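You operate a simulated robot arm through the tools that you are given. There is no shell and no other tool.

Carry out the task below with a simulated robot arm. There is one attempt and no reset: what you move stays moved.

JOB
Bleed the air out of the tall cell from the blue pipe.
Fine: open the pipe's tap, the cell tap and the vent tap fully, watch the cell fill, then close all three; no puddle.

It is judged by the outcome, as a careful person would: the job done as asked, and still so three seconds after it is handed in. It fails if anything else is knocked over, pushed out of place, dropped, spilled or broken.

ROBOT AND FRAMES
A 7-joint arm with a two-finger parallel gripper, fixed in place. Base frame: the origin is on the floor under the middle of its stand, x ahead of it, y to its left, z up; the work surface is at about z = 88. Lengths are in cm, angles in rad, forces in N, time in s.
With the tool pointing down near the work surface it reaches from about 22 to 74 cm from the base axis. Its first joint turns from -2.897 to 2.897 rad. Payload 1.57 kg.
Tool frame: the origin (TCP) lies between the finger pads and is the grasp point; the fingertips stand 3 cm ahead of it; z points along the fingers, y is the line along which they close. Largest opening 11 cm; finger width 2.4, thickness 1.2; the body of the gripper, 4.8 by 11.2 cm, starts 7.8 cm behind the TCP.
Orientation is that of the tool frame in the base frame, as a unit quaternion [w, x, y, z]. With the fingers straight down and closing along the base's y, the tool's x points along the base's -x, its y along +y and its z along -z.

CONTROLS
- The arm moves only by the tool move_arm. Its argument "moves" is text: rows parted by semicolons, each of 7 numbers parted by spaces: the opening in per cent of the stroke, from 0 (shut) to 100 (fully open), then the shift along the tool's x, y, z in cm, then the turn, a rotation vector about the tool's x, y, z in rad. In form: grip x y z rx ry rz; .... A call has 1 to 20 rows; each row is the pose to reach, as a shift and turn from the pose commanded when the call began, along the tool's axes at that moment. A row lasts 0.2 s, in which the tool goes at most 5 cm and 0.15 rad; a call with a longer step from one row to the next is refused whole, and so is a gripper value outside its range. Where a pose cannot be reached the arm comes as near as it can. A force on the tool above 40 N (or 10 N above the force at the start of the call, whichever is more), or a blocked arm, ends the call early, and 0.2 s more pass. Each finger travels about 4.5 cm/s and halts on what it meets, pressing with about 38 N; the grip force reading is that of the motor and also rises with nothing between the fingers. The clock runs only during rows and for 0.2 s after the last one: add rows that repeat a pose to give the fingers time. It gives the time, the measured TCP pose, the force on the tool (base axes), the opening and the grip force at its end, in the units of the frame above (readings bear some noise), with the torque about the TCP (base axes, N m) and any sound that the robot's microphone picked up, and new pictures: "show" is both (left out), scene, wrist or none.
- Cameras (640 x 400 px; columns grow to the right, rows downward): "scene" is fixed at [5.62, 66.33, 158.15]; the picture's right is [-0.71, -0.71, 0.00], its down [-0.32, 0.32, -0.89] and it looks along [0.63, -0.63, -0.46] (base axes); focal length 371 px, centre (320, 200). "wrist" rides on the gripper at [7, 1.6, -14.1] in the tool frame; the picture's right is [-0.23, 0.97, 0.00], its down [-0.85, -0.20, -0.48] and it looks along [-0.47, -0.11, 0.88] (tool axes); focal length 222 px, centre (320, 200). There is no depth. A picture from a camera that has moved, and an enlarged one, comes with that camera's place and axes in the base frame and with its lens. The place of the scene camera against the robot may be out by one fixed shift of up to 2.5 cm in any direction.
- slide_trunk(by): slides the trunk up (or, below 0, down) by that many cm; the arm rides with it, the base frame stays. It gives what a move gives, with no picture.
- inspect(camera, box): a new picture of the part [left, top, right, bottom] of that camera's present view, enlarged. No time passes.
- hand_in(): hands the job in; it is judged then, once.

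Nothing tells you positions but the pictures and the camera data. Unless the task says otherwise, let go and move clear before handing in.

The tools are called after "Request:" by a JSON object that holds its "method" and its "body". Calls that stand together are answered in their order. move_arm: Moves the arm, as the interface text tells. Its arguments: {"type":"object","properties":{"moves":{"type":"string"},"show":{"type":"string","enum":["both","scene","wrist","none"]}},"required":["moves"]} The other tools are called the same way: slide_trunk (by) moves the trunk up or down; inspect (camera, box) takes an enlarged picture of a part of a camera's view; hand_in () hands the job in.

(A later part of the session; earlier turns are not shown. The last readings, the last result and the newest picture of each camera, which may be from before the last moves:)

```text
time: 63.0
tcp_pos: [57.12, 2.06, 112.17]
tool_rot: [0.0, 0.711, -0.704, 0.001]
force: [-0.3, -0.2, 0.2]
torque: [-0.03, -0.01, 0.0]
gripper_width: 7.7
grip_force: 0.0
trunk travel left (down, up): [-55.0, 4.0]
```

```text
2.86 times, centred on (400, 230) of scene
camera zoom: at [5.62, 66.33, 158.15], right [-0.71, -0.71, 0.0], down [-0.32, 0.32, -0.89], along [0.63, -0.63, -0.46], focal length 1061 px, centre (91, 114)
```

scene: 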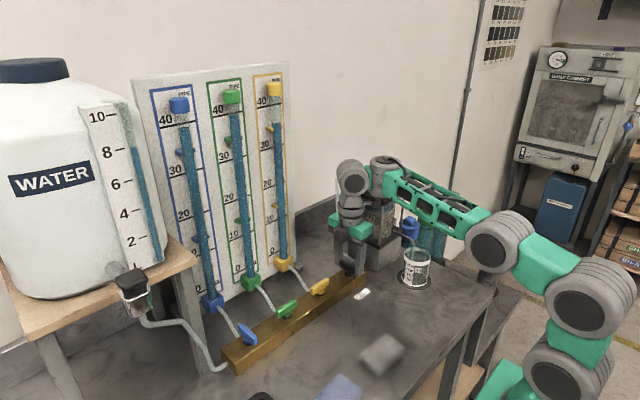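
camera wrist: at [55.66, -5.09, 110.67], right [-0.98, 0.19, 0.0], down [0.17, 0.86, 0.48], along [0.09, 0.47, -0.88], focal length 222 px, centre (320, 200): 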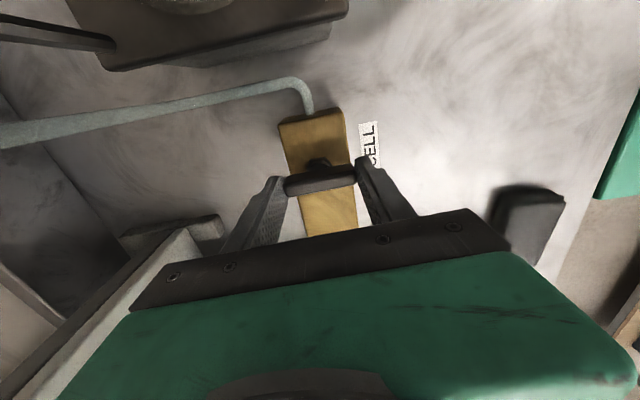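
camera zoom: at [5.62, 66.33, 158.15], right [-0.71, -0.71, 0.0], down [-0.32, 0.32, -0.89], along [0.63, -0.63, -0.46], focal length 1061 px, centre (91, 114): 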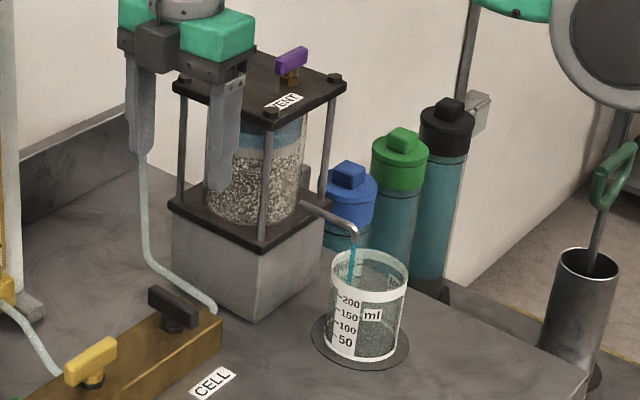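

The cell tap is open, and the spout runs only a thin stream while the beaker is still nearly empty. Now straight to the vent.

Request:
{"method": "move_arm", "body": {"moves": "65 0 0 -4 0 0 0.14; 60 0.5 0 -8.5 0 0 0.28; 60 3 -0.1 -12 0 0 0.42; 60 6.5 -0.3 -12 0 0 0.56; 60 10 -0.5 -12 0 0 0.7; 60 13 -0.65 -12 0 0 0.84; 60 15.5 -0.75 -12 0 0 0.98; 60 17 -0.8 -12 0 0 1.12; 60 17.45 -0.8 -12 0 0 1.26; 60 17.45 -0.8 -11 0 0 1.4; 60 17.45 -0.8 -10 0 0 1.54; 60 17.45 -0.8 -8 0 0 1.58; 60 17.45 -0.8 -8 0 0 1.58", "show": "both"}}

Request:
{"method": "inspect", "body": {"camera": "wrist", "box": [240, 100, 400, 200]}}

Request:
{"method": "inspect", "body": {"camera": "scene", "box": [320, 160, 480, 300]}}

```text
time: 65.8
tcp_pos: [58.01, -15.43, 120.08]
tool_rot: [0.001, 0.0, 1.0, -0.001]
force: [0.1, -0.3, 1.3]
torque: [-0.01, -0.02, -0.01]
gripper_width: 6.61
grip_force: 0.1
trunk travel left (down, up): [-55.0, 4.0]
camera wrist: at [51.02, -13.89, 134.12], right [0.23, 0.97, 0.0], down [0.85, -0.2, 0.48], along [0.47, -0.11, -0.88], focal length 222 px, centre (320, 200)
```

scene: 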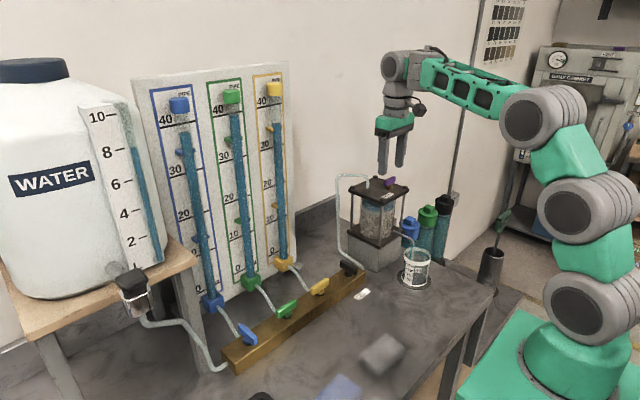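
wrist: 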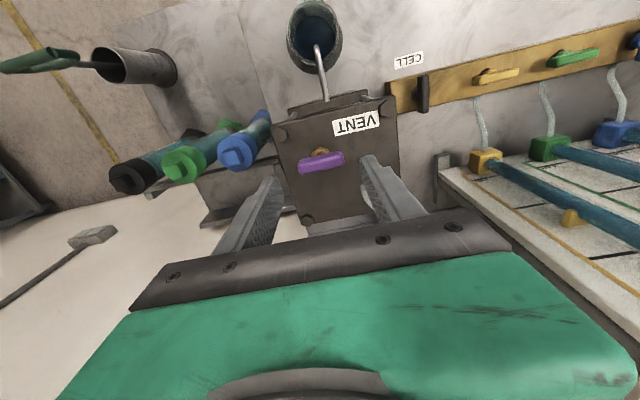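

```text
4.00 times, centred on (320, 150) of wrist
camera zoom: at [51.02, -13.89, 134.12], right [0.23, 0.97, 0.0], down [0.85, -0.2, 0.48], along [0.47, -0.11, -0.88], focal length 888 px, centre (320, 400)
```

zoom: 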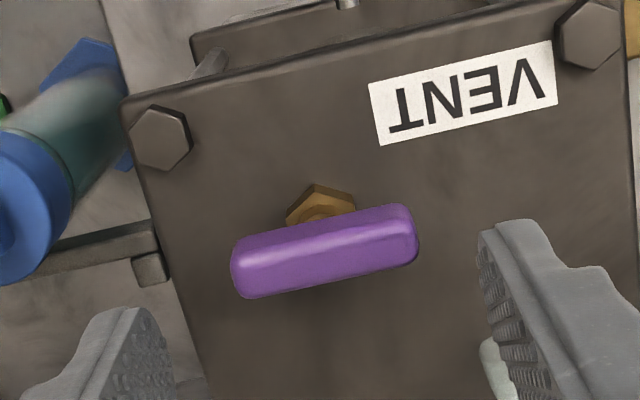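

```text
2.86 times, centred on (400, 230) of scene
camera zoom: at [5.62, 66.33, 158.15], right [-0.71, -0.71, 0.0], down [-0.32, 0.32, -0.89], along [0.63, -0.63, -0.46], focal length 1061 px, centre (91, 114)
```

zoom: 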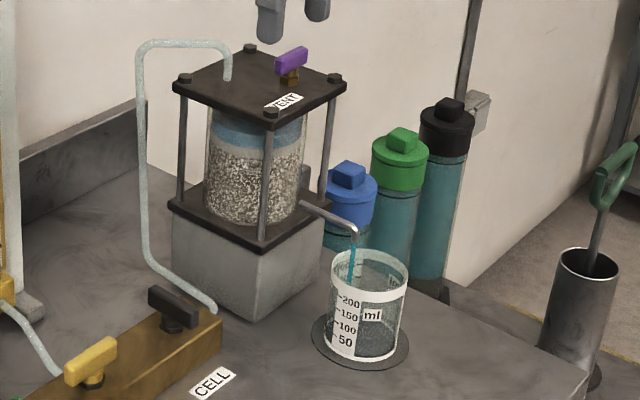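

The beaker is barely filling. I'm aligned on the vent handle, so I'll descend and grip it by its ends.

Request:
{"method": "move_arm", "body": {"moves": "60 0.15 0.05 1 0 0 0; 60 0.15 0.05 2.2 0 0 0; 60 0.15 0.05 3.1 0 0 0; 60 0.15 0.05 3.1 0 0 0; 0 0.15 0.05 3.1 0 0 0; 0 0.15 0.05 3.1 0 0 0; 0 0.15 0.05 3.1 0 0 0", "show": "both"}}

Request:
{"method": "inspect", "body": {"camera": "wrist", "box": [240, 100, 400, 200]}}

Request:
{"method": "inspect", "body": {"camera": "scene", "box": [320, 140, 480, 280]}}

```text
time: 67.4
tcp_pos: [57.79, -15.29, 116.99]
tool_rot: [0.0, -0.001, 1.0, 0.0]
force: [-0.7, 5.1, 0.2]
torque: [0.45, -0.15, 0.0]
gripper_width: 4.38
grip_force: 28.4
trunk travel left (down, up): [-55.0, 4.0]
camera wrist: at [50.91, -13.75, 131.14], right [0.23, 0.97, 0.0], down [0.85, -0.2, 0.48], along [0.47, -0.11, -0.88], focal length 222 px, centre (320, 200)
```

scene: 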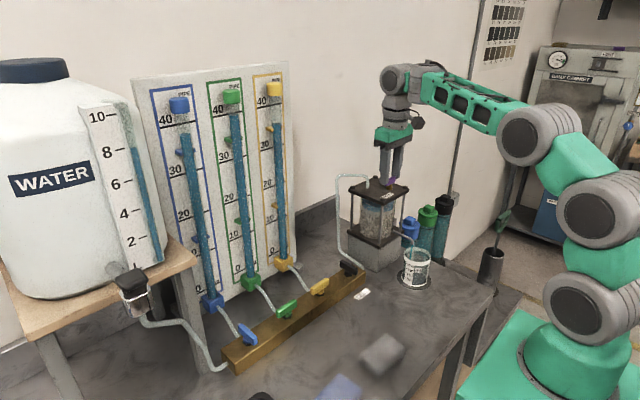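
wrist: 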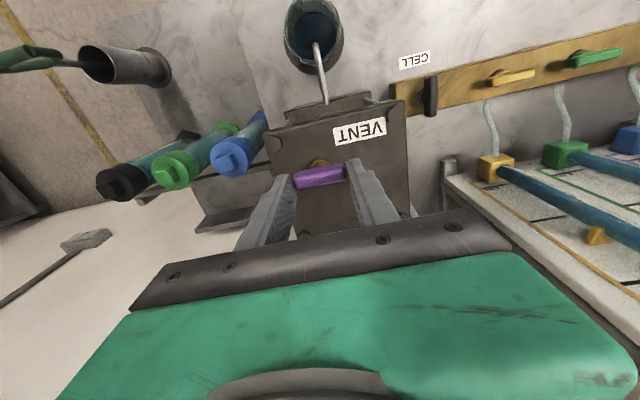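

```text
4.00 times, centred on (320, 150) of wrist
camera zoom: at [50.91, -13.75, 131.14], right [0.23, 0.97, 0.0], down [0.85, -0.2, 0.48], along [0.47, -0.11, -0.88], focal length 888 px, centre (320, 400)
```

zoom: 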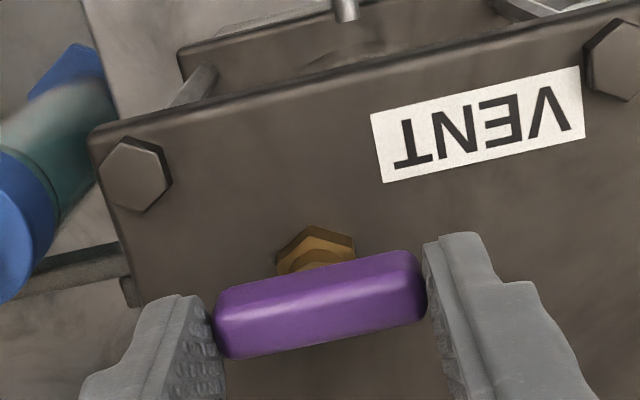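

```text
2.86 times, centred on (400, 210) of scene
camera zoom: at [5.62, 66.33, 158.15], right [-0.71, -0.71, 0.0], down [-0.32, 0.32, -0.89], along [0.63, -0.63, -0.46], focal length 1061 px, centre (91, 171)
```

zoom: 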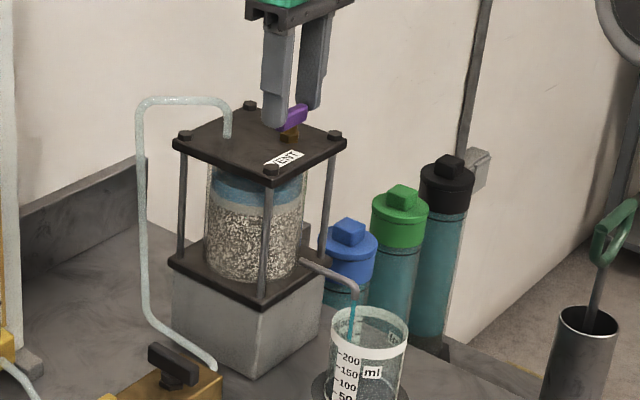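

Request:
{"method": "inspect", "body": {"camera": "scene", "box": [350, 175, 420, 240]}}

Request:
{"method": "inspect", "body": {"camera": "scene", "box": [150, 60, 230, 120]}}

Request:
{"method": "inspect", "body": {"camera": "scene", "box": [390, 235, 440, 295]}}

```text
6.15 times, centred on (385, 208) of scene
camera zoom: at [5.62, 66.33, 158.15], right [-0.71, -0.71, 0.0], down [-0.32, 0.32, -0.89], along [0.63, -0.63, -0.46], focal length 2284 px, centre (-80, 154)
```

zoom: 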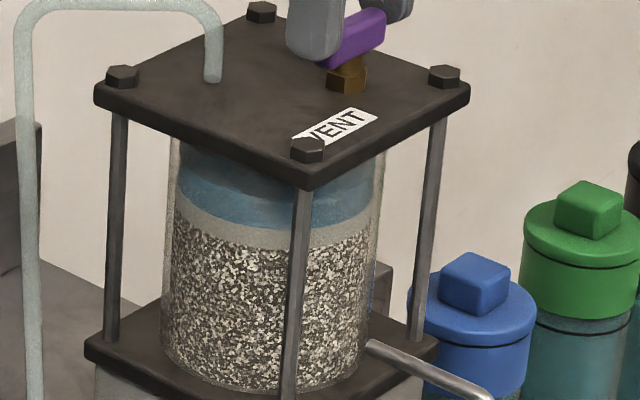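

```text
6.67 times, centred on (190, 90) of scene
camera zoom: at [5.62, 66.33, 158.15], right [-0.71, -0.71, 0.0], down [-0.32, 0.32, -0.89], along [0.63, -0.63, -0.46], focal length 2475 px, centre (1187, 933)
```

zoom: 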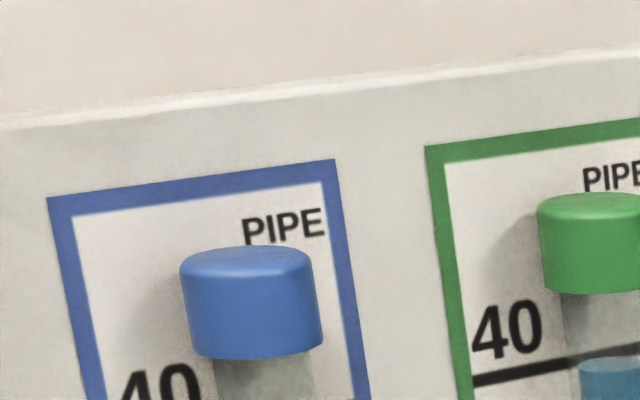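

```text
6.67 times, centred on (415, 265) of scene
camera zoom: at [5.62, 66.33, 158.15], right [-0.71, -0.71, 0.0], down [-0.32, 0.32, -0.89], along [0.63, -0.63, -0.46], focal length 2475 px, centre (-313, -233)
```

zoom: 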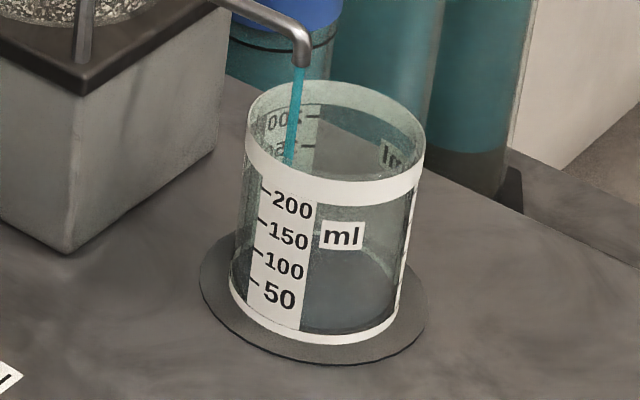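

The vent handle is gripped and I have a baseline view of the air gap. I'll start turning the vent counterclockwise.

Request:
{"method": "move_arm", "body": {"moves": "0 0 0.05 0 0 0 -0.1; 0 0 0.05 0 0 0 -0.2; 0 0 0.05 0 0 0 -0.3", "show": "wrist"}}

Request:
{"method": "inspect", "body": {"camera": "wrist", "box": [240, 100, 400, 200]}}

Request:
{"method": "inspect", "body": {"camera": "scene", "box": [350, 175, 420, 240]}}

```text
time: 68.2
tcp_pos: [57.82, -15.4, 117.09]
tool_rot: [0.0, -0.15, 0.989, -0.001]
force: [-4.2, 7.9, -4.5]
torque: [0.61, -1.14, -0.02]
gripper_width: 4.37
grip_force: 45.2
trunk travel left (down, up): [-55.0, 4.0]
camera wrist: at [50.76, -15.86, 131.15], right [-0.07, 1.0, 0.0], down [0.88, 0.07, 0.48], along [0.48, 0.03, -0.88], focal length 222 px, centre (320, 200)
```

wrist: 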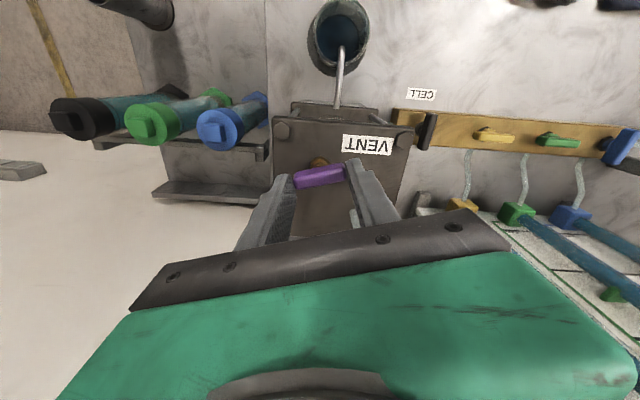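

```text
4.00 times, centred on (320, 150) of wrist
camera zoom: at [50.76, -15.86, 131.15], right [-0.07, 1.0, 0.0], down [0.88, 0.07, 0.48], along [0.48, 0.03, -0.88], focal length 888 px, centre (320, 400)
```

zoom: 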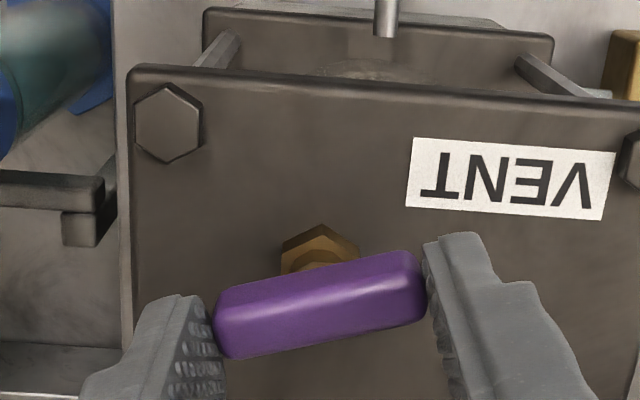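

```text
6.15 times, centred on (385, 208) of scene
camera zoom: at [5.62, 66.33, 158.15], right [-0.71, -0.71, 0.0], down [-0.32, 0.32, -0.89], along [0.63, -0.63, -0.46], focal length 2284 px, centre (-80, 154)
```

zoom: 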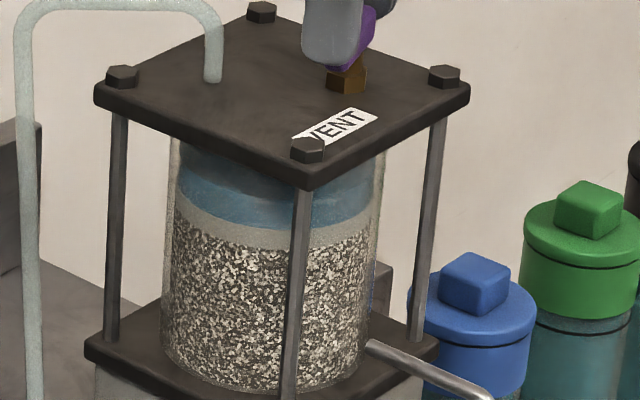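

The vent turns with the tool. I'll continue and check the water level partway.

Request:
{"method": "move_arm", "body": {"moves": "0 0 0 0 0 0 -0.13; 0 0 0 0 0 0 -0.26; 0 0 0 0 0 0 -0.39; 0 0 0 0 0 0 -0.52; 0 0 0 0 0 0 -0.65", "show": "none"}}

Request:
{"method": "inspect", "body": {"camera": "scene", "box": [350, 175, 420, 240]}}

```text
time: 69.4
tcp_pos: [57.87, -15.24, 117.05]
tool_rot: [0.0, -0.459, 0.889, 0.0]
force: [-11.6, 15.2, -6.4]
torque: [1.31, -0.21, -0.03]
gripper_width: 4.38
grip_force: 45.3
trunk travel left (down, up): [-55.0, 4.0]
```

```text
6.15 times, centred on (385, 208) of scene
camera zoom: at [5.62, 66.33, 158.15], right [-0.71, -0.71, 0.0], down [-0.32, 0.32, -0.89], along [0.63, -0.63, -0.46], focal length 2284 px, centre (-80, 154)
```

zoom: 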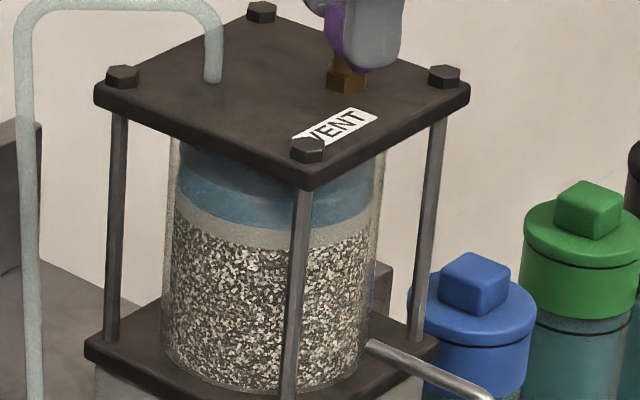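

Request:
{"method": "move_arm", "body": {"moves": "0 -0.05 0.15 0 0 0 -0.13; 0 -0.05 0.15 0 0 0 -0.26; 0 -0.05 0.15 0 0 0 -0.39; 0 -0.05 0.15 0 0 0 -0.52; 0 -0.05 0.15 0 0 0 -0.63", "show": "none"}}

Request:
{"method": "inspect", "body": {"camera": "scene", "box": [350, 175, 420, 240]}}

Request:
{"method": "inspect", "body": {"camera": "wrist", "box": [240, 100, 400, 200]}}

Request:
{"method": "inspect", "body": {"camera": "scene", "box": [390, 235, 440, 295]}}

Request:
{"method": "inspect", "body": {"camera": "scene", "box": [150, 80, 230, 140]}}

```text
time: 70.6
tcp_pos: [57.8, -15.19, 117.07]
tool_rot: [0.0, 0.711, -0.703, 0.001]
force: [-10.6, 4.0, -7.6]
torque: [0.17, 0.09, -0.6]
gripper_width: 4.37
grip_force: 44.8
trunk travel left (down, up): [-55.0, 4.0]
```

```text
6.15 times, centred on (385, 208) of scene
camera zoom: at [5.62, 66.33, 158.15], right [-0.71, -0.71, 0.0], down [-0.32, 0.32, -0.89], along [0.63, -0.63, -0.46], focal length 2284 px, centre (-80, 154)
```

zoom: 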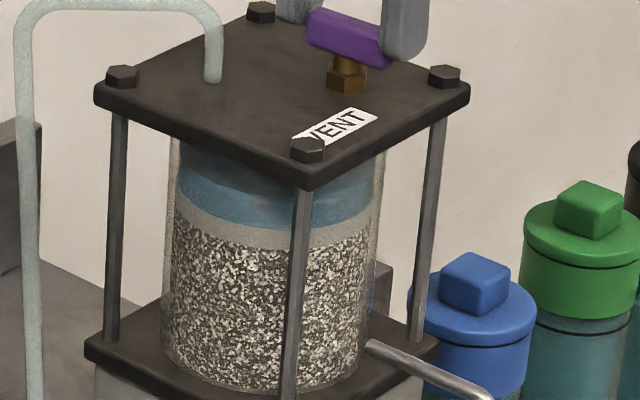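

```text
4.00 times, centred on (320, 150) of wrist
camera zoom: at [56.25, -22.27, 131.17], right [-0.98, 0.22, 0.0], down [0.19, 0.86, 0.48], along [0.1, 0.47, -0.88], focal length 888 px, centre (320, 400)
```

zoom: 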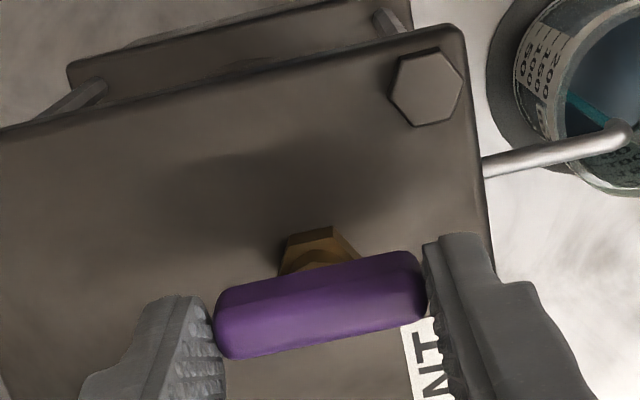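

```text
6.67 times, centred on (415, 265) of scene
camera zoom: at [5.62, 66.33, 158.15], right [-0.71, -0.71, 0.0], down [-0.32, 0.32, -0.89], along [0.63, -0.63, -0.46], focal length 2475 px, centre (-313, -233)
```

zoom: 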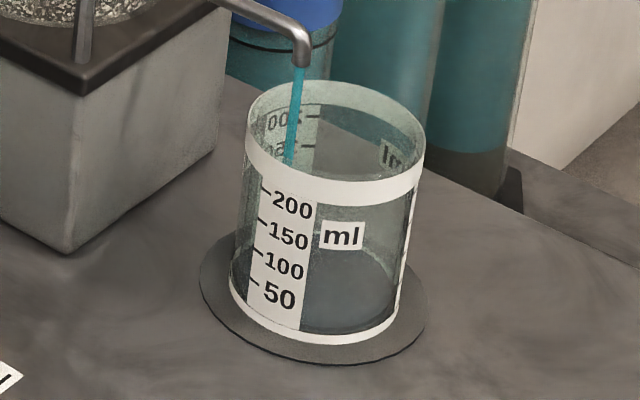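

```text
6.67 times, centred on (190, 110) of scene
camera zoom: at [5.62, 66.33, 158.15], right [-0.71, -0.71, 0.0], down [-0.32, 0.32, -0.89], along [0.63, -0.63, -0.46], focal length 2475 px, centre (1187, 800)
```

zoom: 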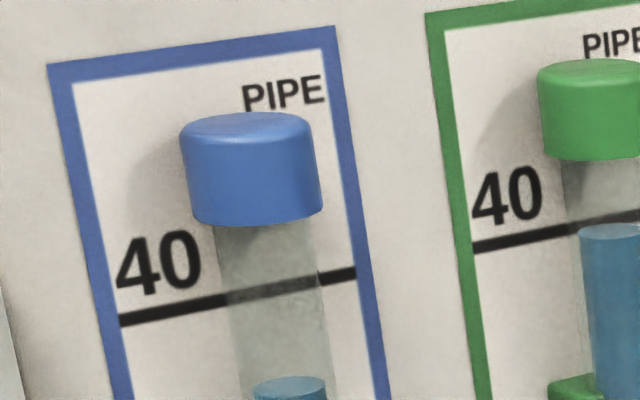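

The vent is fully open. I'll hold here, ready to close, and watch the cell.

Request:
{"method": "move_arm", "body": {"moves": "0 0 0 0 0 0 0.02; 0 0 0 0 0 0 0.02; 0 0 0 0 0 0 0.02; 0 0 0 0 0 0 0.02; 0 0 0 0 0 0 0.02", "show": "none"}}

Request:
{"method": "inspect", "body": {"camera": "scene", "box": [360, 190, 405, 230]}}

Request:
{"method": "inspect", "body": {"camera": "scene", "box": [150, 80, 230, 140]}}

```text
time: 71.8
tcp_pos: [57.88, -15.23, 117.06]
tool_rot: [0.0, -0.703, 0.711, 0.0]
force: [-14.7, 0.8, -11.5]
torque: [-1.06, 0.6, -0.02]
gripper_width: 4.39
grip_force: 45.0
trunk travel left (down, up): [-55.0, 4.0]
```

```text
10.00 times, centred on (382, 210) of scene
camera zoom: at [5.62, 66.33, 158.15], right [-0.71, -0.71, 0.0], down [-0.32, 0.32, -0.89], along [0.63, -0.63, -0.46], focal length 3712 px, centre (-305, 100)
```

zoom: 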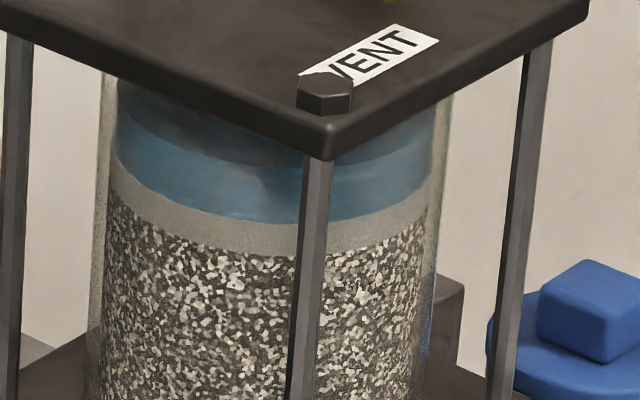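

```text
6.67 times, centred on (190, 110) of scene
camera zoom: at [5.62, 66.33, 158.15], right [-0.71, -0.71, 0.0], down [-0.32, 0.32, -0.89], along [0.63, -0.63, -0.46], focal length 2475 px, centre (1187, 800)
```

zoom: 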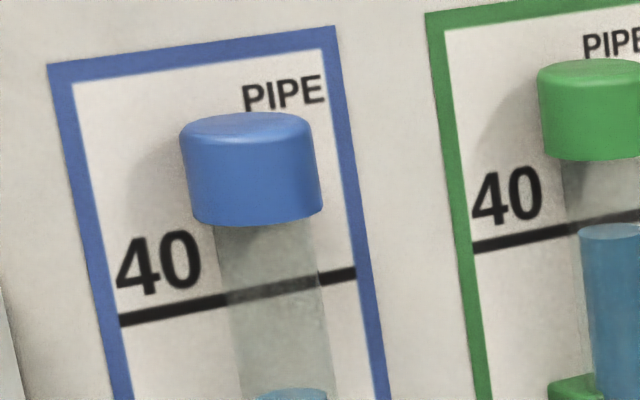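

The water surface is rising slowly, with about 1 cm of air left under the lid. I'll keep watching in short steps.

Request:
{"method": "move_arm", "body": {"moves": "0 0 0.1 0 0 0 0; 0 0 0.1 0 0 0 0; 0 0 0.1 0 0 0 0; 0 0 0.1 0 0 0 0; 0 0 0.1 0 0 0 0; 0 0 0.1 0 0 0 0; 0 0 0.1 0 0 0 0", "show": "none"}}

Request:
{"method": "inspect", "body": {"camera": "scene", "box": [360, 190, 405, 230]}}

Request:
{"method": "inspect", "body": {"camera": "scene", "box": [390, 235, 440, 295]}}

Request:
{"method": "inspect", "body": {"camera": "wrist", "box": [240, 100, 400, 200]}}

```text
time: 73.4
tcp_pos: [57.8, -15.29, 117.04]
tool_rot: [0.0, -0.704, 0.71, -0.001]
force: [-10.6, -0.3, -12.4]
torque: [0.63, 0.09, -0.01]
gripper_width: 4.37
grip_force: 45.0
trunk travel left (down, up): [-55.0, 4.0]
```

```text
10.00 times, centred on (382, 210) of scene
camera zoom: at [5.62, 66.33, 158.15], right [-0.71, -0.71, 0.0], down [-0.32, 0.32, -0.89], along [0.63, -0.63, -0.46], focal length 3712 px, centre (-305, 100)
```

zoom: 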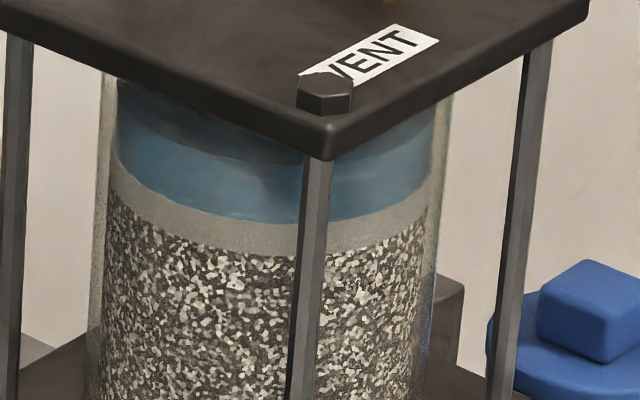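

```text
6.67 times, centred on (415, 265) of scene
camera zoom: at [5.62, 66.33, 158.15], right [-0.71, -0.71, 0.0], down [-0.32, 0.32, -0.89], along [0.63, -0.63, -0.46], focal length 2475 px, centre (-313, -233)
```

zoom: 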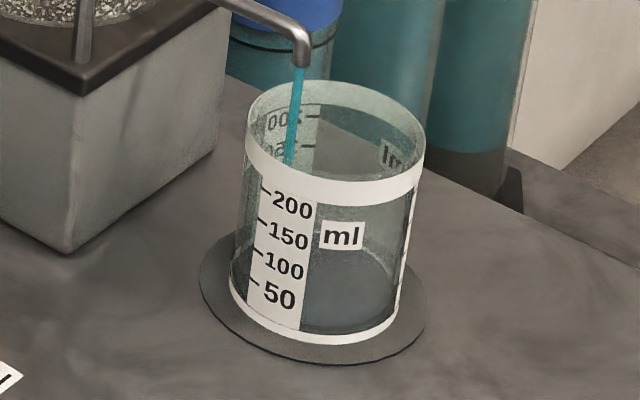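

```text
4.00 times, centred on (320, 150) of wrist
camera zoom: at [56.11, -22.25, 131.17], right [-0.97, 0.24, 0.0], down [0.21, 0.85, 0.48], along [0.11, 0.46, -0.88], focal length 888 px, centre (320, 400)
```

zoom: 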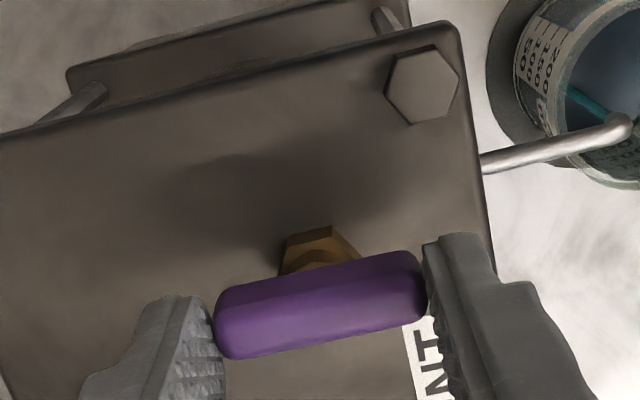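

The water is rising a few tenths of a cm per second. I'll keep the vent at its full-open stop and continue.

Request:
{"method": "move_arm", "body": {"moves": "0 0 0.1 0 0 0 -0.03; 0 0 0.1 0 0 0 -0.03; 0 0 0.1 0 0 0 -0.03; 0 0 0.1 0 0 0 -0.03; 0 0 0.1 0 0 0 -0.03; 0 0 0.1 0 0 0 -0.03; 0 0 0.1 0 0 0 -0.03", "show": "none"}}

Request:
{"method": "inspect", "body": {"camera": "scene", "box": [360, 190, 405, 230]}}

Request:
{"method": "inspect", "body": {"camera": "scene", "box": [360, 160, 420, 200]}}

Request:
{"method": "inspect", "body": {"camera": "scene", "box": [150, 80, 230, 140]}}

```text
time: 75.0
tcp_pos: [57.82, -15.37, 117.04]
tool_rot: [0.001, 0.714, -0.7, 0.001]
force: [0.6, -0.1, -12.1]
torque: [0.47, -0.11, -0.74]
gripper_width: 4.39
grip_force: 45.4
trunk travel left (down, up): [-55.0, 4.0]
```

```text
10.00 times, centred on (382, 210) of scene
camera zoom: at [5.62, 66.33, 158.15], right [-0.71, -0.71, 0.0], down [-0.32, 0.32, -0.89], along [0.63, -0.63, -0.46], focal length 3712 px, centre (-305, 100)
```

zoom: 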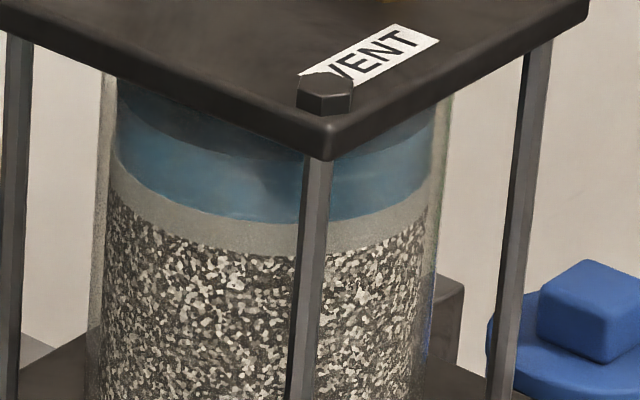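

```text
10.00 times, centred on (390, 180) of scene
camera zoom: at [5.62, 66.33, 158.15], right [-0.71, -0.71, 0.0], down [-0.32, 0.32, -0.89], along [0.63, -0.63, -0.46], focal length 3712 px, centre (-380, 400)
```

zoom: 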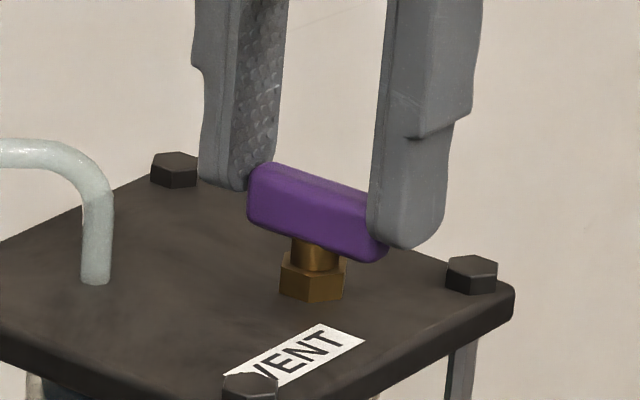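

```text
6.67 times, centred on (190, 110) of scene
camera zoom: at [5.62, 66.33, 158.15], right [-0.71, -0.71, 0.0], down [-0.32, 0.32, -0.89], along [0.63, -0.63, -0.46], focal length 2475 px, centre (1187, 800)
```

zoom: 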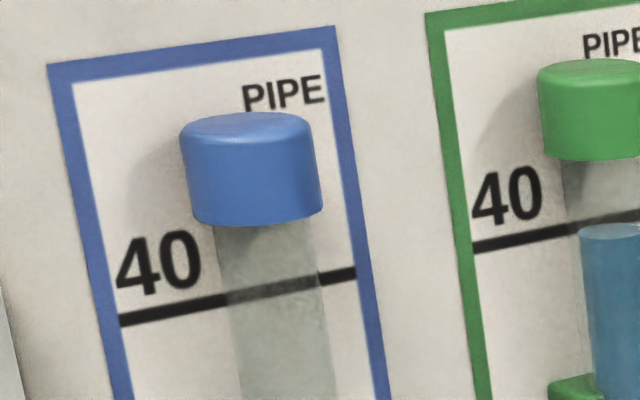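

The surface is still rising, and I estimate 1.5–2 cm of air left, with the top of the glass partly hidden by the lid. I'll hold and keep tracking both the cell and the pipe.

Request:
{"method": "move_arm", "body": {"moves": "0 0 0 0 0 0 0; 0 0 0 0 0 0 0; 0 0 0 0 0 0 0; 0 0 0 0 0 0 0; 0 0 0 0 0 0 0; 0 0 0 0 0 0 0; 0 0 0 0 0 0 0; 0 0 0 0 0 0 0; 0 0 0 0 0 0 0", "show": "none"}}

Request:
{"method": "inspect", "body": {"camera": "scene", "box": [362, 195, 398, 217]}}

Request:
{"method": "inspect", "body": {"camera": "scene", "box": [150, 80, 230, 180]}}

Request:
{"method": "inspect", "body": {"camera": "scene", "box": [360, 160, 420, 200]}}

Request:
{"method": "inspect", "body": {"camera": "scene", "box": [390, 235, 440, 295]}}

```text
time: 77.0
tcp_pos: [57.87, -15.18, 117.05]
tool_rot: [0.001, 0.714, -0.7, 0.001]
force: [2.3, -0.7, -7.9]
torque: [0.02, -0.03, -0.64]
gripper_width: 4.39
grip_force: 44.8
trunk travel left (down, up): [-55.0, 4.0]
```

```text
16.00 times, centred on (380, 206) of scene
camera zoom: at [5.62, 66.33, 158.15], right [-0.71, -0.71, 0.0], down [-0.32, 0.32, -0.89], along [0.63, -0.63, -0.46], focal length 5940 px, centre (-640, 104)
```

zoom: 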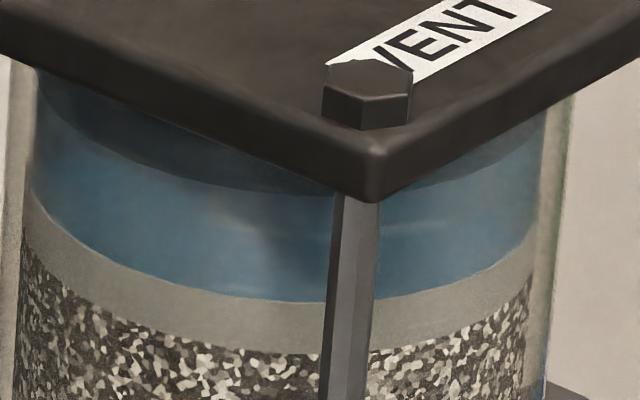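

```text
4.00 times, centred on (190, 130) of scene
camera zoom: at [5.62, 66.33, 158.15], right [-0.71, -0.71, 0.0], down [-0.32, 0.32, -0.89], along [0.63, -0.63, -0.46], focal length 1485 px, centre (840, 480)
```

zoom: 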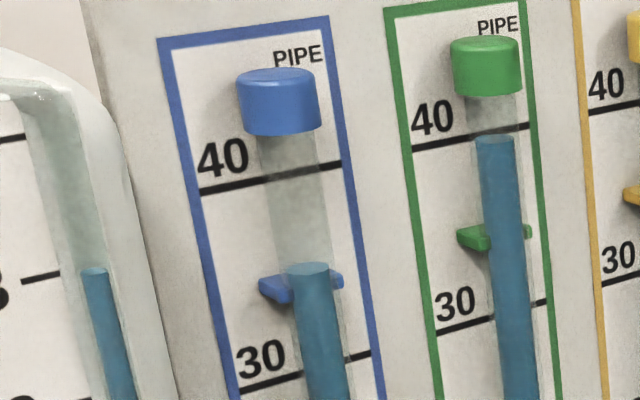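

```text
10.00 times, centred on (390, 180) of scene
camera zoom: at [5.62, 66.33, 158.15], right [-0.71, -0.71, 0.0], down [-0.32, 0.32, -0.89], along [0.63, -0.63, -0.46], focal length 3712 px, centre (-380, 400)
```

zoom: 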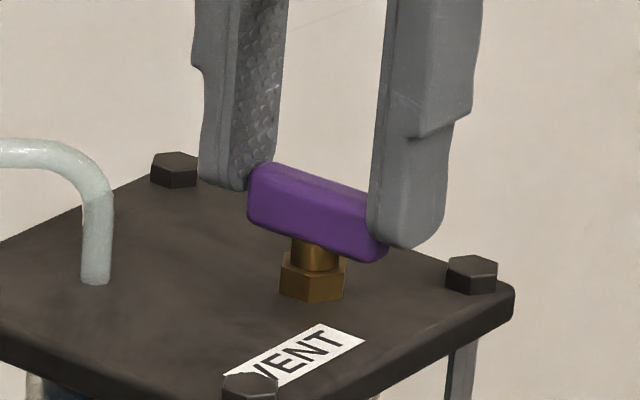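

```text
6.67 times, centred on (415, 265) of scene
camera zoom: at [5.62, 66.33, 158.15], right [-0.71, -0.71, 0.0], down [-0.32, 0.32, -0.89], along [0.63, -0.63, -0.46], focal length 2475 px, centre (-313, -233)
```

zoom: 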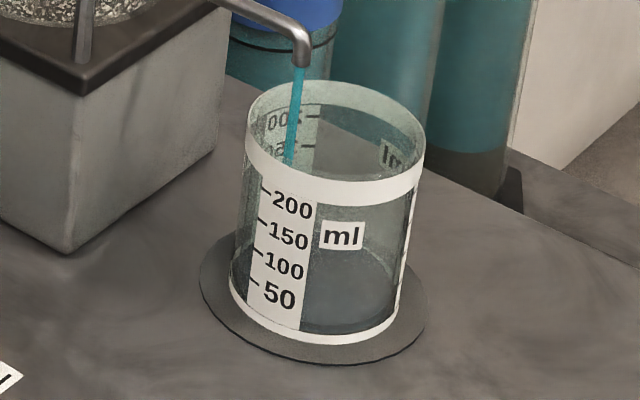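

Request:
{"method": "move_arm", "body": {"moves": "0 0 0 0 0 0 0; 0 0 0 0 0 0 0; 0 0 0 0 0 0 0; 0 0 0 0 0 0 0; 0 0 0 0 0 0 0; 0 0 0 0 0 0 0; 0 0 0 0 0 0 0; 0 0 0 0 0 0 0; 0 0 0 0 0 0 0", "show": "none"}}

Request:
{"method": "inspect", "body": {"camera": "scene", "box": [362, 195, 398, 217]}}

Request:
{"method": "inspect", "body": {"camera": "scene", "box": [150, 80, 230, 180]}}

Request:
{"method": "inspect", "body": {"camera": "scene", "box": [360, 160, 420, 200]}}

```text
time: 79.0
tcp_pos: [57.82, -15.21, 117.03]
tool_rot: [0.0, 0.714, -0.7, 0.001]
force: [4.2, -0.3, -5.6]
torque: [-0.02, -0.06, -0.6]
gripper_width: 4.4
grip_force: 44.9
trunk travel left (down, up): [-55.0, 4.0]
```

```text
16.00 times, centred on (380, 206) of scene
camera zoom: at [5.62, 66.33, 158.15], right [-0.71, -0.71, 0.0], down [-0.32, 0.32, -0.89], along [0.63, -0.63, -0.46], focal length 5940 px, centre (-640, 104)
```

zoom: 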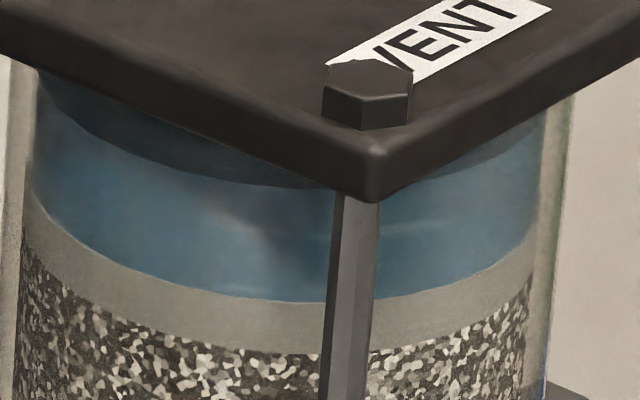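

```text
4.00 times, centred on (190, 130) of scene
camera zoom: at [5.62, 66.33, 158.15], right [-0.71, -0.71, 0.0], down [-0.32, 0.32, -0.89], along [0.63, -0.63, -0.46], focal length 1485 px, centre (840, 480)
```

zoom: 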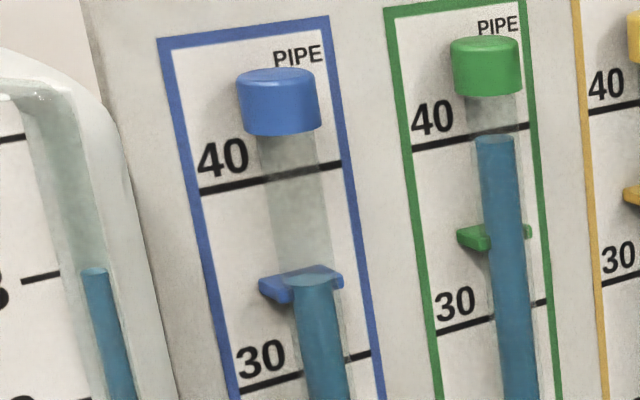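

```text
10.00 times, centred on (390, 180) of scene
camera zoom: at [5.62, 66.33, 158.15], right [-0.71, -0.71, 0.0], down [-0.32, 0.32, -0.89], along [0.63, -0.63, -0.46], focal length 3712 px, centre (-380, 400)
```

zoom: 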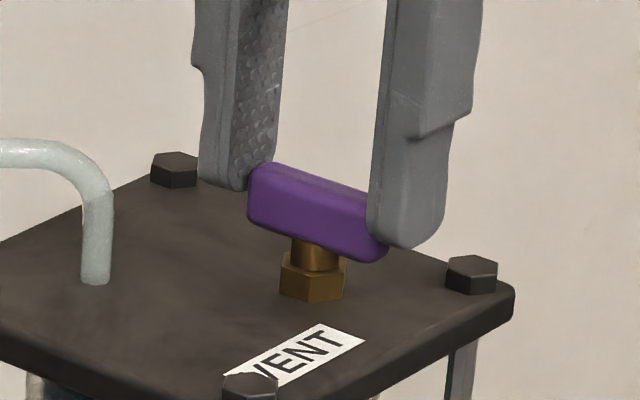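

Still rising about 0.1 cm/s. The vent and lid are dry and the beaker is fine, so I'll keep waiting in short steps.

Request:
{"method": "move_arm", "body": {"moves": "0 0 0 0 0 0 0; 0 0 0 0 0 0 0; 0 0 0 0 0 0 0; 0 0 0 0 0 0 0; 0 0 0 0 0 0 0; 0 0 0 0 0 0 0; 0 0 0 0 0 0 0; 0 0 0 0 0 0 0; 0 0 0 0 0 0 0; 0 0 0 0 0 0 0; 0 0 0 0 0 0 0; 0 0 0 0 0 0 0; 0 0 0 0 0 0 0; 0 0 0 0 0 0 0", "show": "none"}}

Request:
{"method": "inspect", "body": {"camera": "scene", "box": [362, 195, 398, 217]}}

Request:
{"method": "inspect", "body": {"camera": "scene", "box": [150, 80, 230, 180]}}

Request:
{"method": "inspect", "body": {"camera": "scene", "box": [360, 160, 420, 200]}}

Request:
{"method": "inspect", "body": {"camera": "scene", "box": [390, 235, 440, 295]}}

```text
time: 82.0
tcp_pos: [57.84, -15.22, 117.09]
tool_rot: [0.0, 0.714, -0.7, 0.0]
force: [4.9, -0.9, -4.2]
torque: [-0.04, -0.14, -0.54]
gripper_width: 4.39
grip_force: 45.0
trunk travel left (down, up): [-55.0, 4.0]
```

```text
16.00 times, centred on (380, 206) of scene
camera zoom: at [5.62, 66.33, 158.15], right [-0.71, -0.71, 0.0], down [-0.32, 0.32, -0.89], along [0.63, -0.63, -0.46], focal length 5940 px, centre (-640, 104)
```

zoom: 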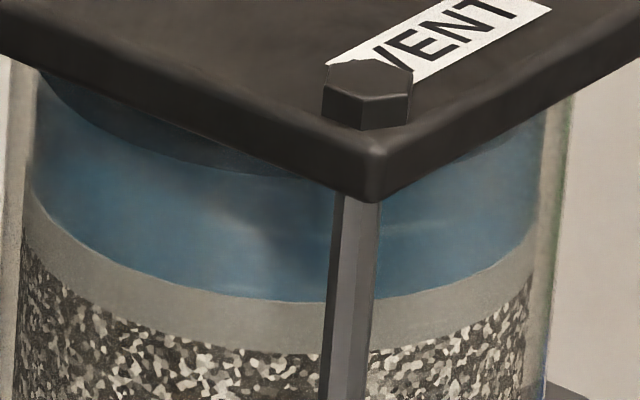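

```text
4.00 times, centred on (190, 130) of scene
camera zoom: at [5.62, 66.33, 158.15], right [-0.71, -0.71, 0.0], down [-0.32, 0.32, -0.89], along [0.63, -0.63, -0.46], focal length 1485 px, centre (840, 480)
```

zoom: 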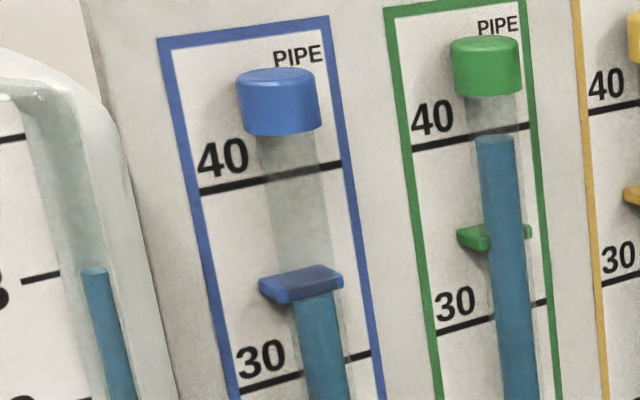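

```text
10.00 times, centred on (390, 180) of scene
camera zoom: at [5.62, 66.33, 158.15], right [-0.71, -0.71, 0.0], down [-0.32, 0.32, -0.89], along [0.63, -0.63, -0.46], focal length 3712 px, centre (-380, 400)
```

zoom: 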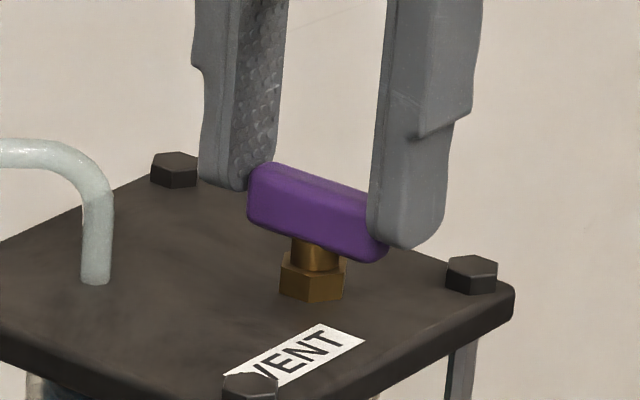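

```text
6.67 times, centred on (415, 265) of scene
camera zoom: at [5.62, 66.33, 158.15], right [-0.71, -0.71, 0.0], down [-0.32, 0.32, -0.89], along [0.63, -0.63, -0.46], focal length 2475 px, centre (-313, -233)
```

zoom: 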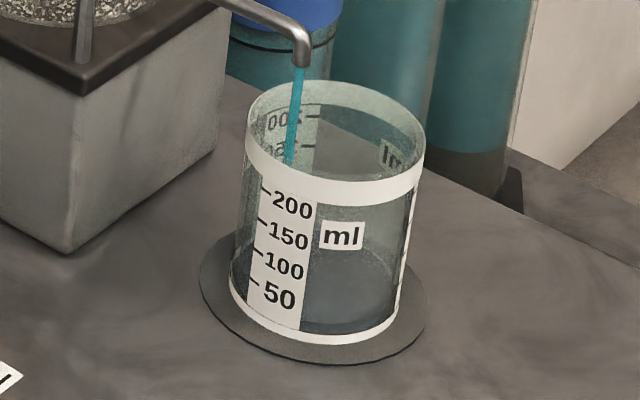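

Request:
{"method": "move_arm", "body": {"moves": "0 0 0 0 0 0 0; 0 0 0 0 0 0 0; 0 0 0 0 0 0 0; 0 0 0 0 0 0 0; 0 0 0 0 0 0 0; 0 0 0 0 0 0 0; 0 0 0 0 0 0 0; 0 0 0 0 0 0 0; 0 0 0 0 0 0 0; 0 0 0 0 0 0 0; 0 0 0 0 0 0 0; 0 0 0 0 0 0 0; 0 0 0 0 0 0 0; 0 0 0 0 0 0 0; 0 0 0 0 0 0 0; 0 0 0 0 0 0 0", "show": "none"}}

Request:
{"method": "inspect", "body": {"camera": "scene", "box": [362, 195, 398, 217]}}

Request:
{"method": "inspect", "body": {"camera": "scene", "box": [170, 110, 230, 190]}}

Request:
{"method": "inspect", "body": {"camera": "scene", "box": [360, 160, 420, 200]}}

```text
time: 85.4
tcp_pos: [57.84, -15.22, 116.99]
tool_rot: [0.0, 0.714, -0.7, 0.001]
force: [6.9, -0.5, -2.8]
torque: [-0.02, -0.16, -0.53]
gripper_width: 4.38
grip_force: 45.0
trunk travel left (down, up): [-55.0, 4.0]
```

```text
16.00 times, centred on (380, 206) of scene
camera zoom: at [5.62, 66.33, 158.15], right [-0.71, -0.71, 0.0], down [-0.32, 0.32, -0.89], along [0.63, -0.63, -0.46], focal length 5940 px, centre (-640, 104)
```

zoom: 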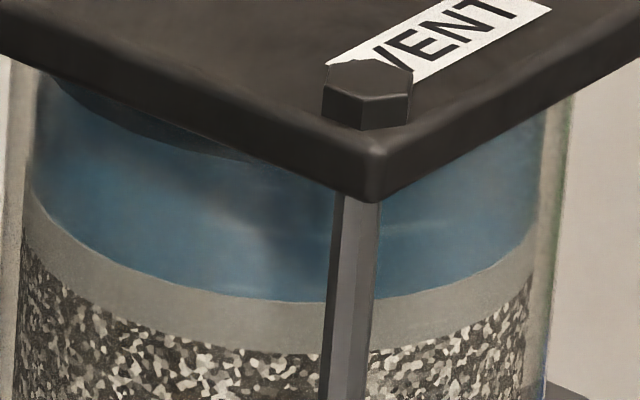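

```text
5.00 times, centred on (200, 150) of scene
camera zoom: at [5.62, 66.33, 158.15], right [-0.71, -0.71, 0.0], down [-0.32, 0.32, -0.89], along [0.63, -0.63, -0.46], focal length 1856 px, centre (920, 450)
```

zoom: 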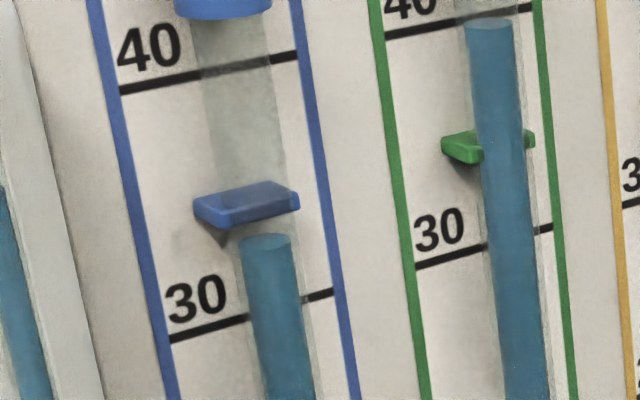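

```text
10.00 times, centred on (390, 180) of scene
camera zoom: at [5.62, 66.33, 158.15], right [-0.71, -0.71, 0.0], down [-0.32, 0.32, -0.89], along [0.63, -0.63, -0.46], focal length 3712 px, centre (-380, 400)
```

zoom: 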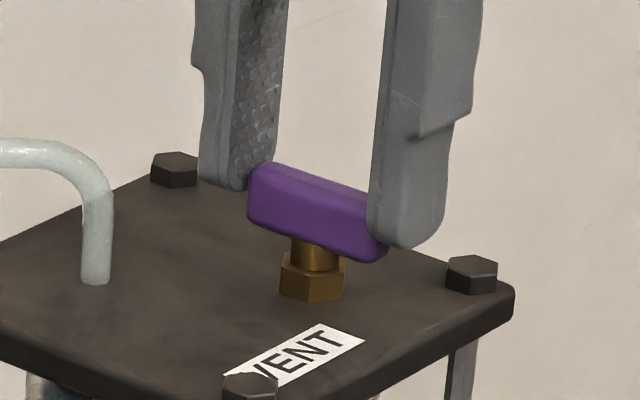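

Request:
{"method": "move_arm", "body": {"moves": "0 0 0 0 0 0 0; 0 0 0 0 0 0 0; 0 0 0 0 0 0 0; 0 0 0 0 0 0 0; 0 0 0 0 0 0 0; 0 0 0 0 0 0 0; 0 0 0 0 0 0 0; 0 0 0 0 0 0 0; 0 0 0 0 0 0 0; 0 0 0 0 0 0 0; 0 0 0 0 0 0 0; 0 0 0 0 0 0 0; 0 0 0 0 0 0 0; 0 0 0 0 0 0 0; 0 0 0 0 0 0 0; 0 0 0 0 0 0 0", "show": "none"}}

Request:
{"method": "inspect", "body": {"camera": "scene", "box": [362, 195, 398, 217]}}

Request:
{"method": "inspect", "body": {"camera": "scene", "box": [170, 110, 230, 190]}}

Request:
{"method": "inspect", "body": {"camera": "scene", "box": [360, 160, 420, 200]}}

Request:
{"method": "inspect", "body": {"camera": "scene", "box": [390, 235, 440, 295]}}

```text
time: 88.8
tcp_pos: [57.75, -15.22, 117.09]
tool_rot: [0.0, 0.714, -0.7, 0.0]
force: [7.4, -0.9, -1.0]
torque: [0.0, -0.14, -0.43]
gripper_width: 4.38
grip_force: 44.5
trunk travel left (down, up): [-55.0, 4.0]
```

```text
16.00 times, centred on (380, 206) of scene
camera zoom: at [5.62, 66.33, 158.15], right [-0.71, -0.71, 0.0], down [-0.32, 0.32, -0.89], along [0.63, -0.63, -0.46], focal length 5940 px, centre (-640, 104)
```

zoom: 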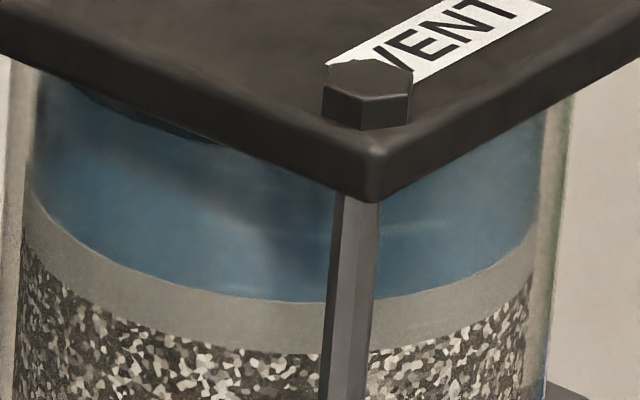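

```text
5.00 times, centred on (200, 150) of scene
camera zoom: at [5.62, 66.33, 158.15], right [-0.71, -0.71, 0.0], down [-0.32, 0.32, -0.89], along [0.63, -0.63, -0.46], focal length 1856 px, centre (920, 450)
```

zoom: 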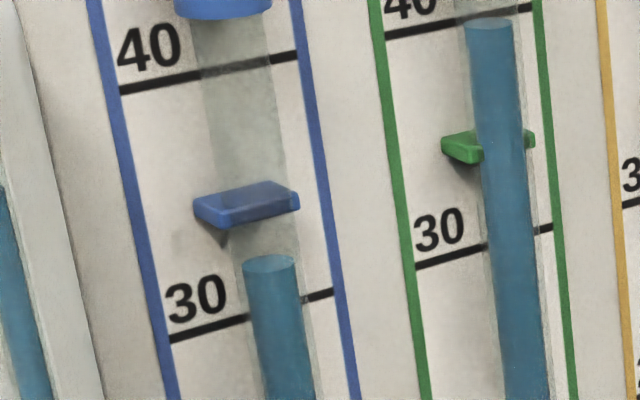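

```text
10.00 times, centred on (390, 180) of scene
camera zoom: at [5.62, 66.33, 158.15], right [-0.71, -0.71, 0.0], down [-0.32, 0.32, -0.89], along [0.63, -0.63, -0.46], focal length 3712 px, centre (-380, 400)
```

zoom: 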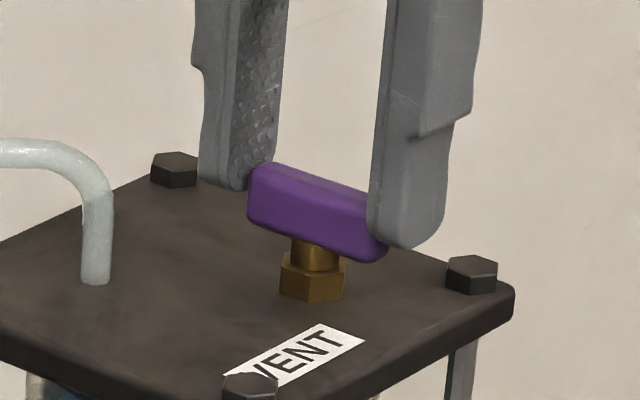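

```text
6.67 times, centred on (415, 265) of scene
camera zoom: at [5.62, 66.33, 158.15], right [-0.71, -0.71, 0.0], down [-0.32, 0.32, -0.89], along [0.63, -0.63, -0.46], focal length 2475 px, centre (-313, -233)
```

zoom: 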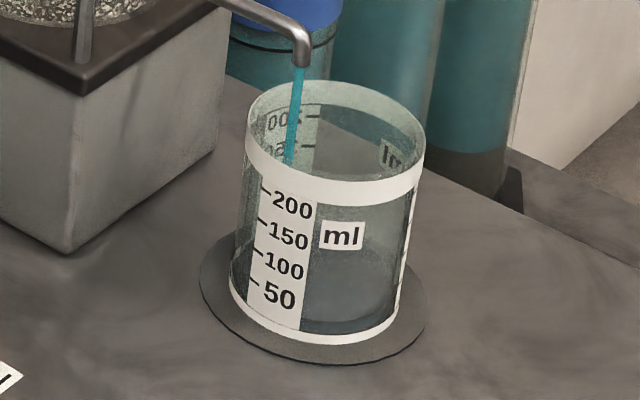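

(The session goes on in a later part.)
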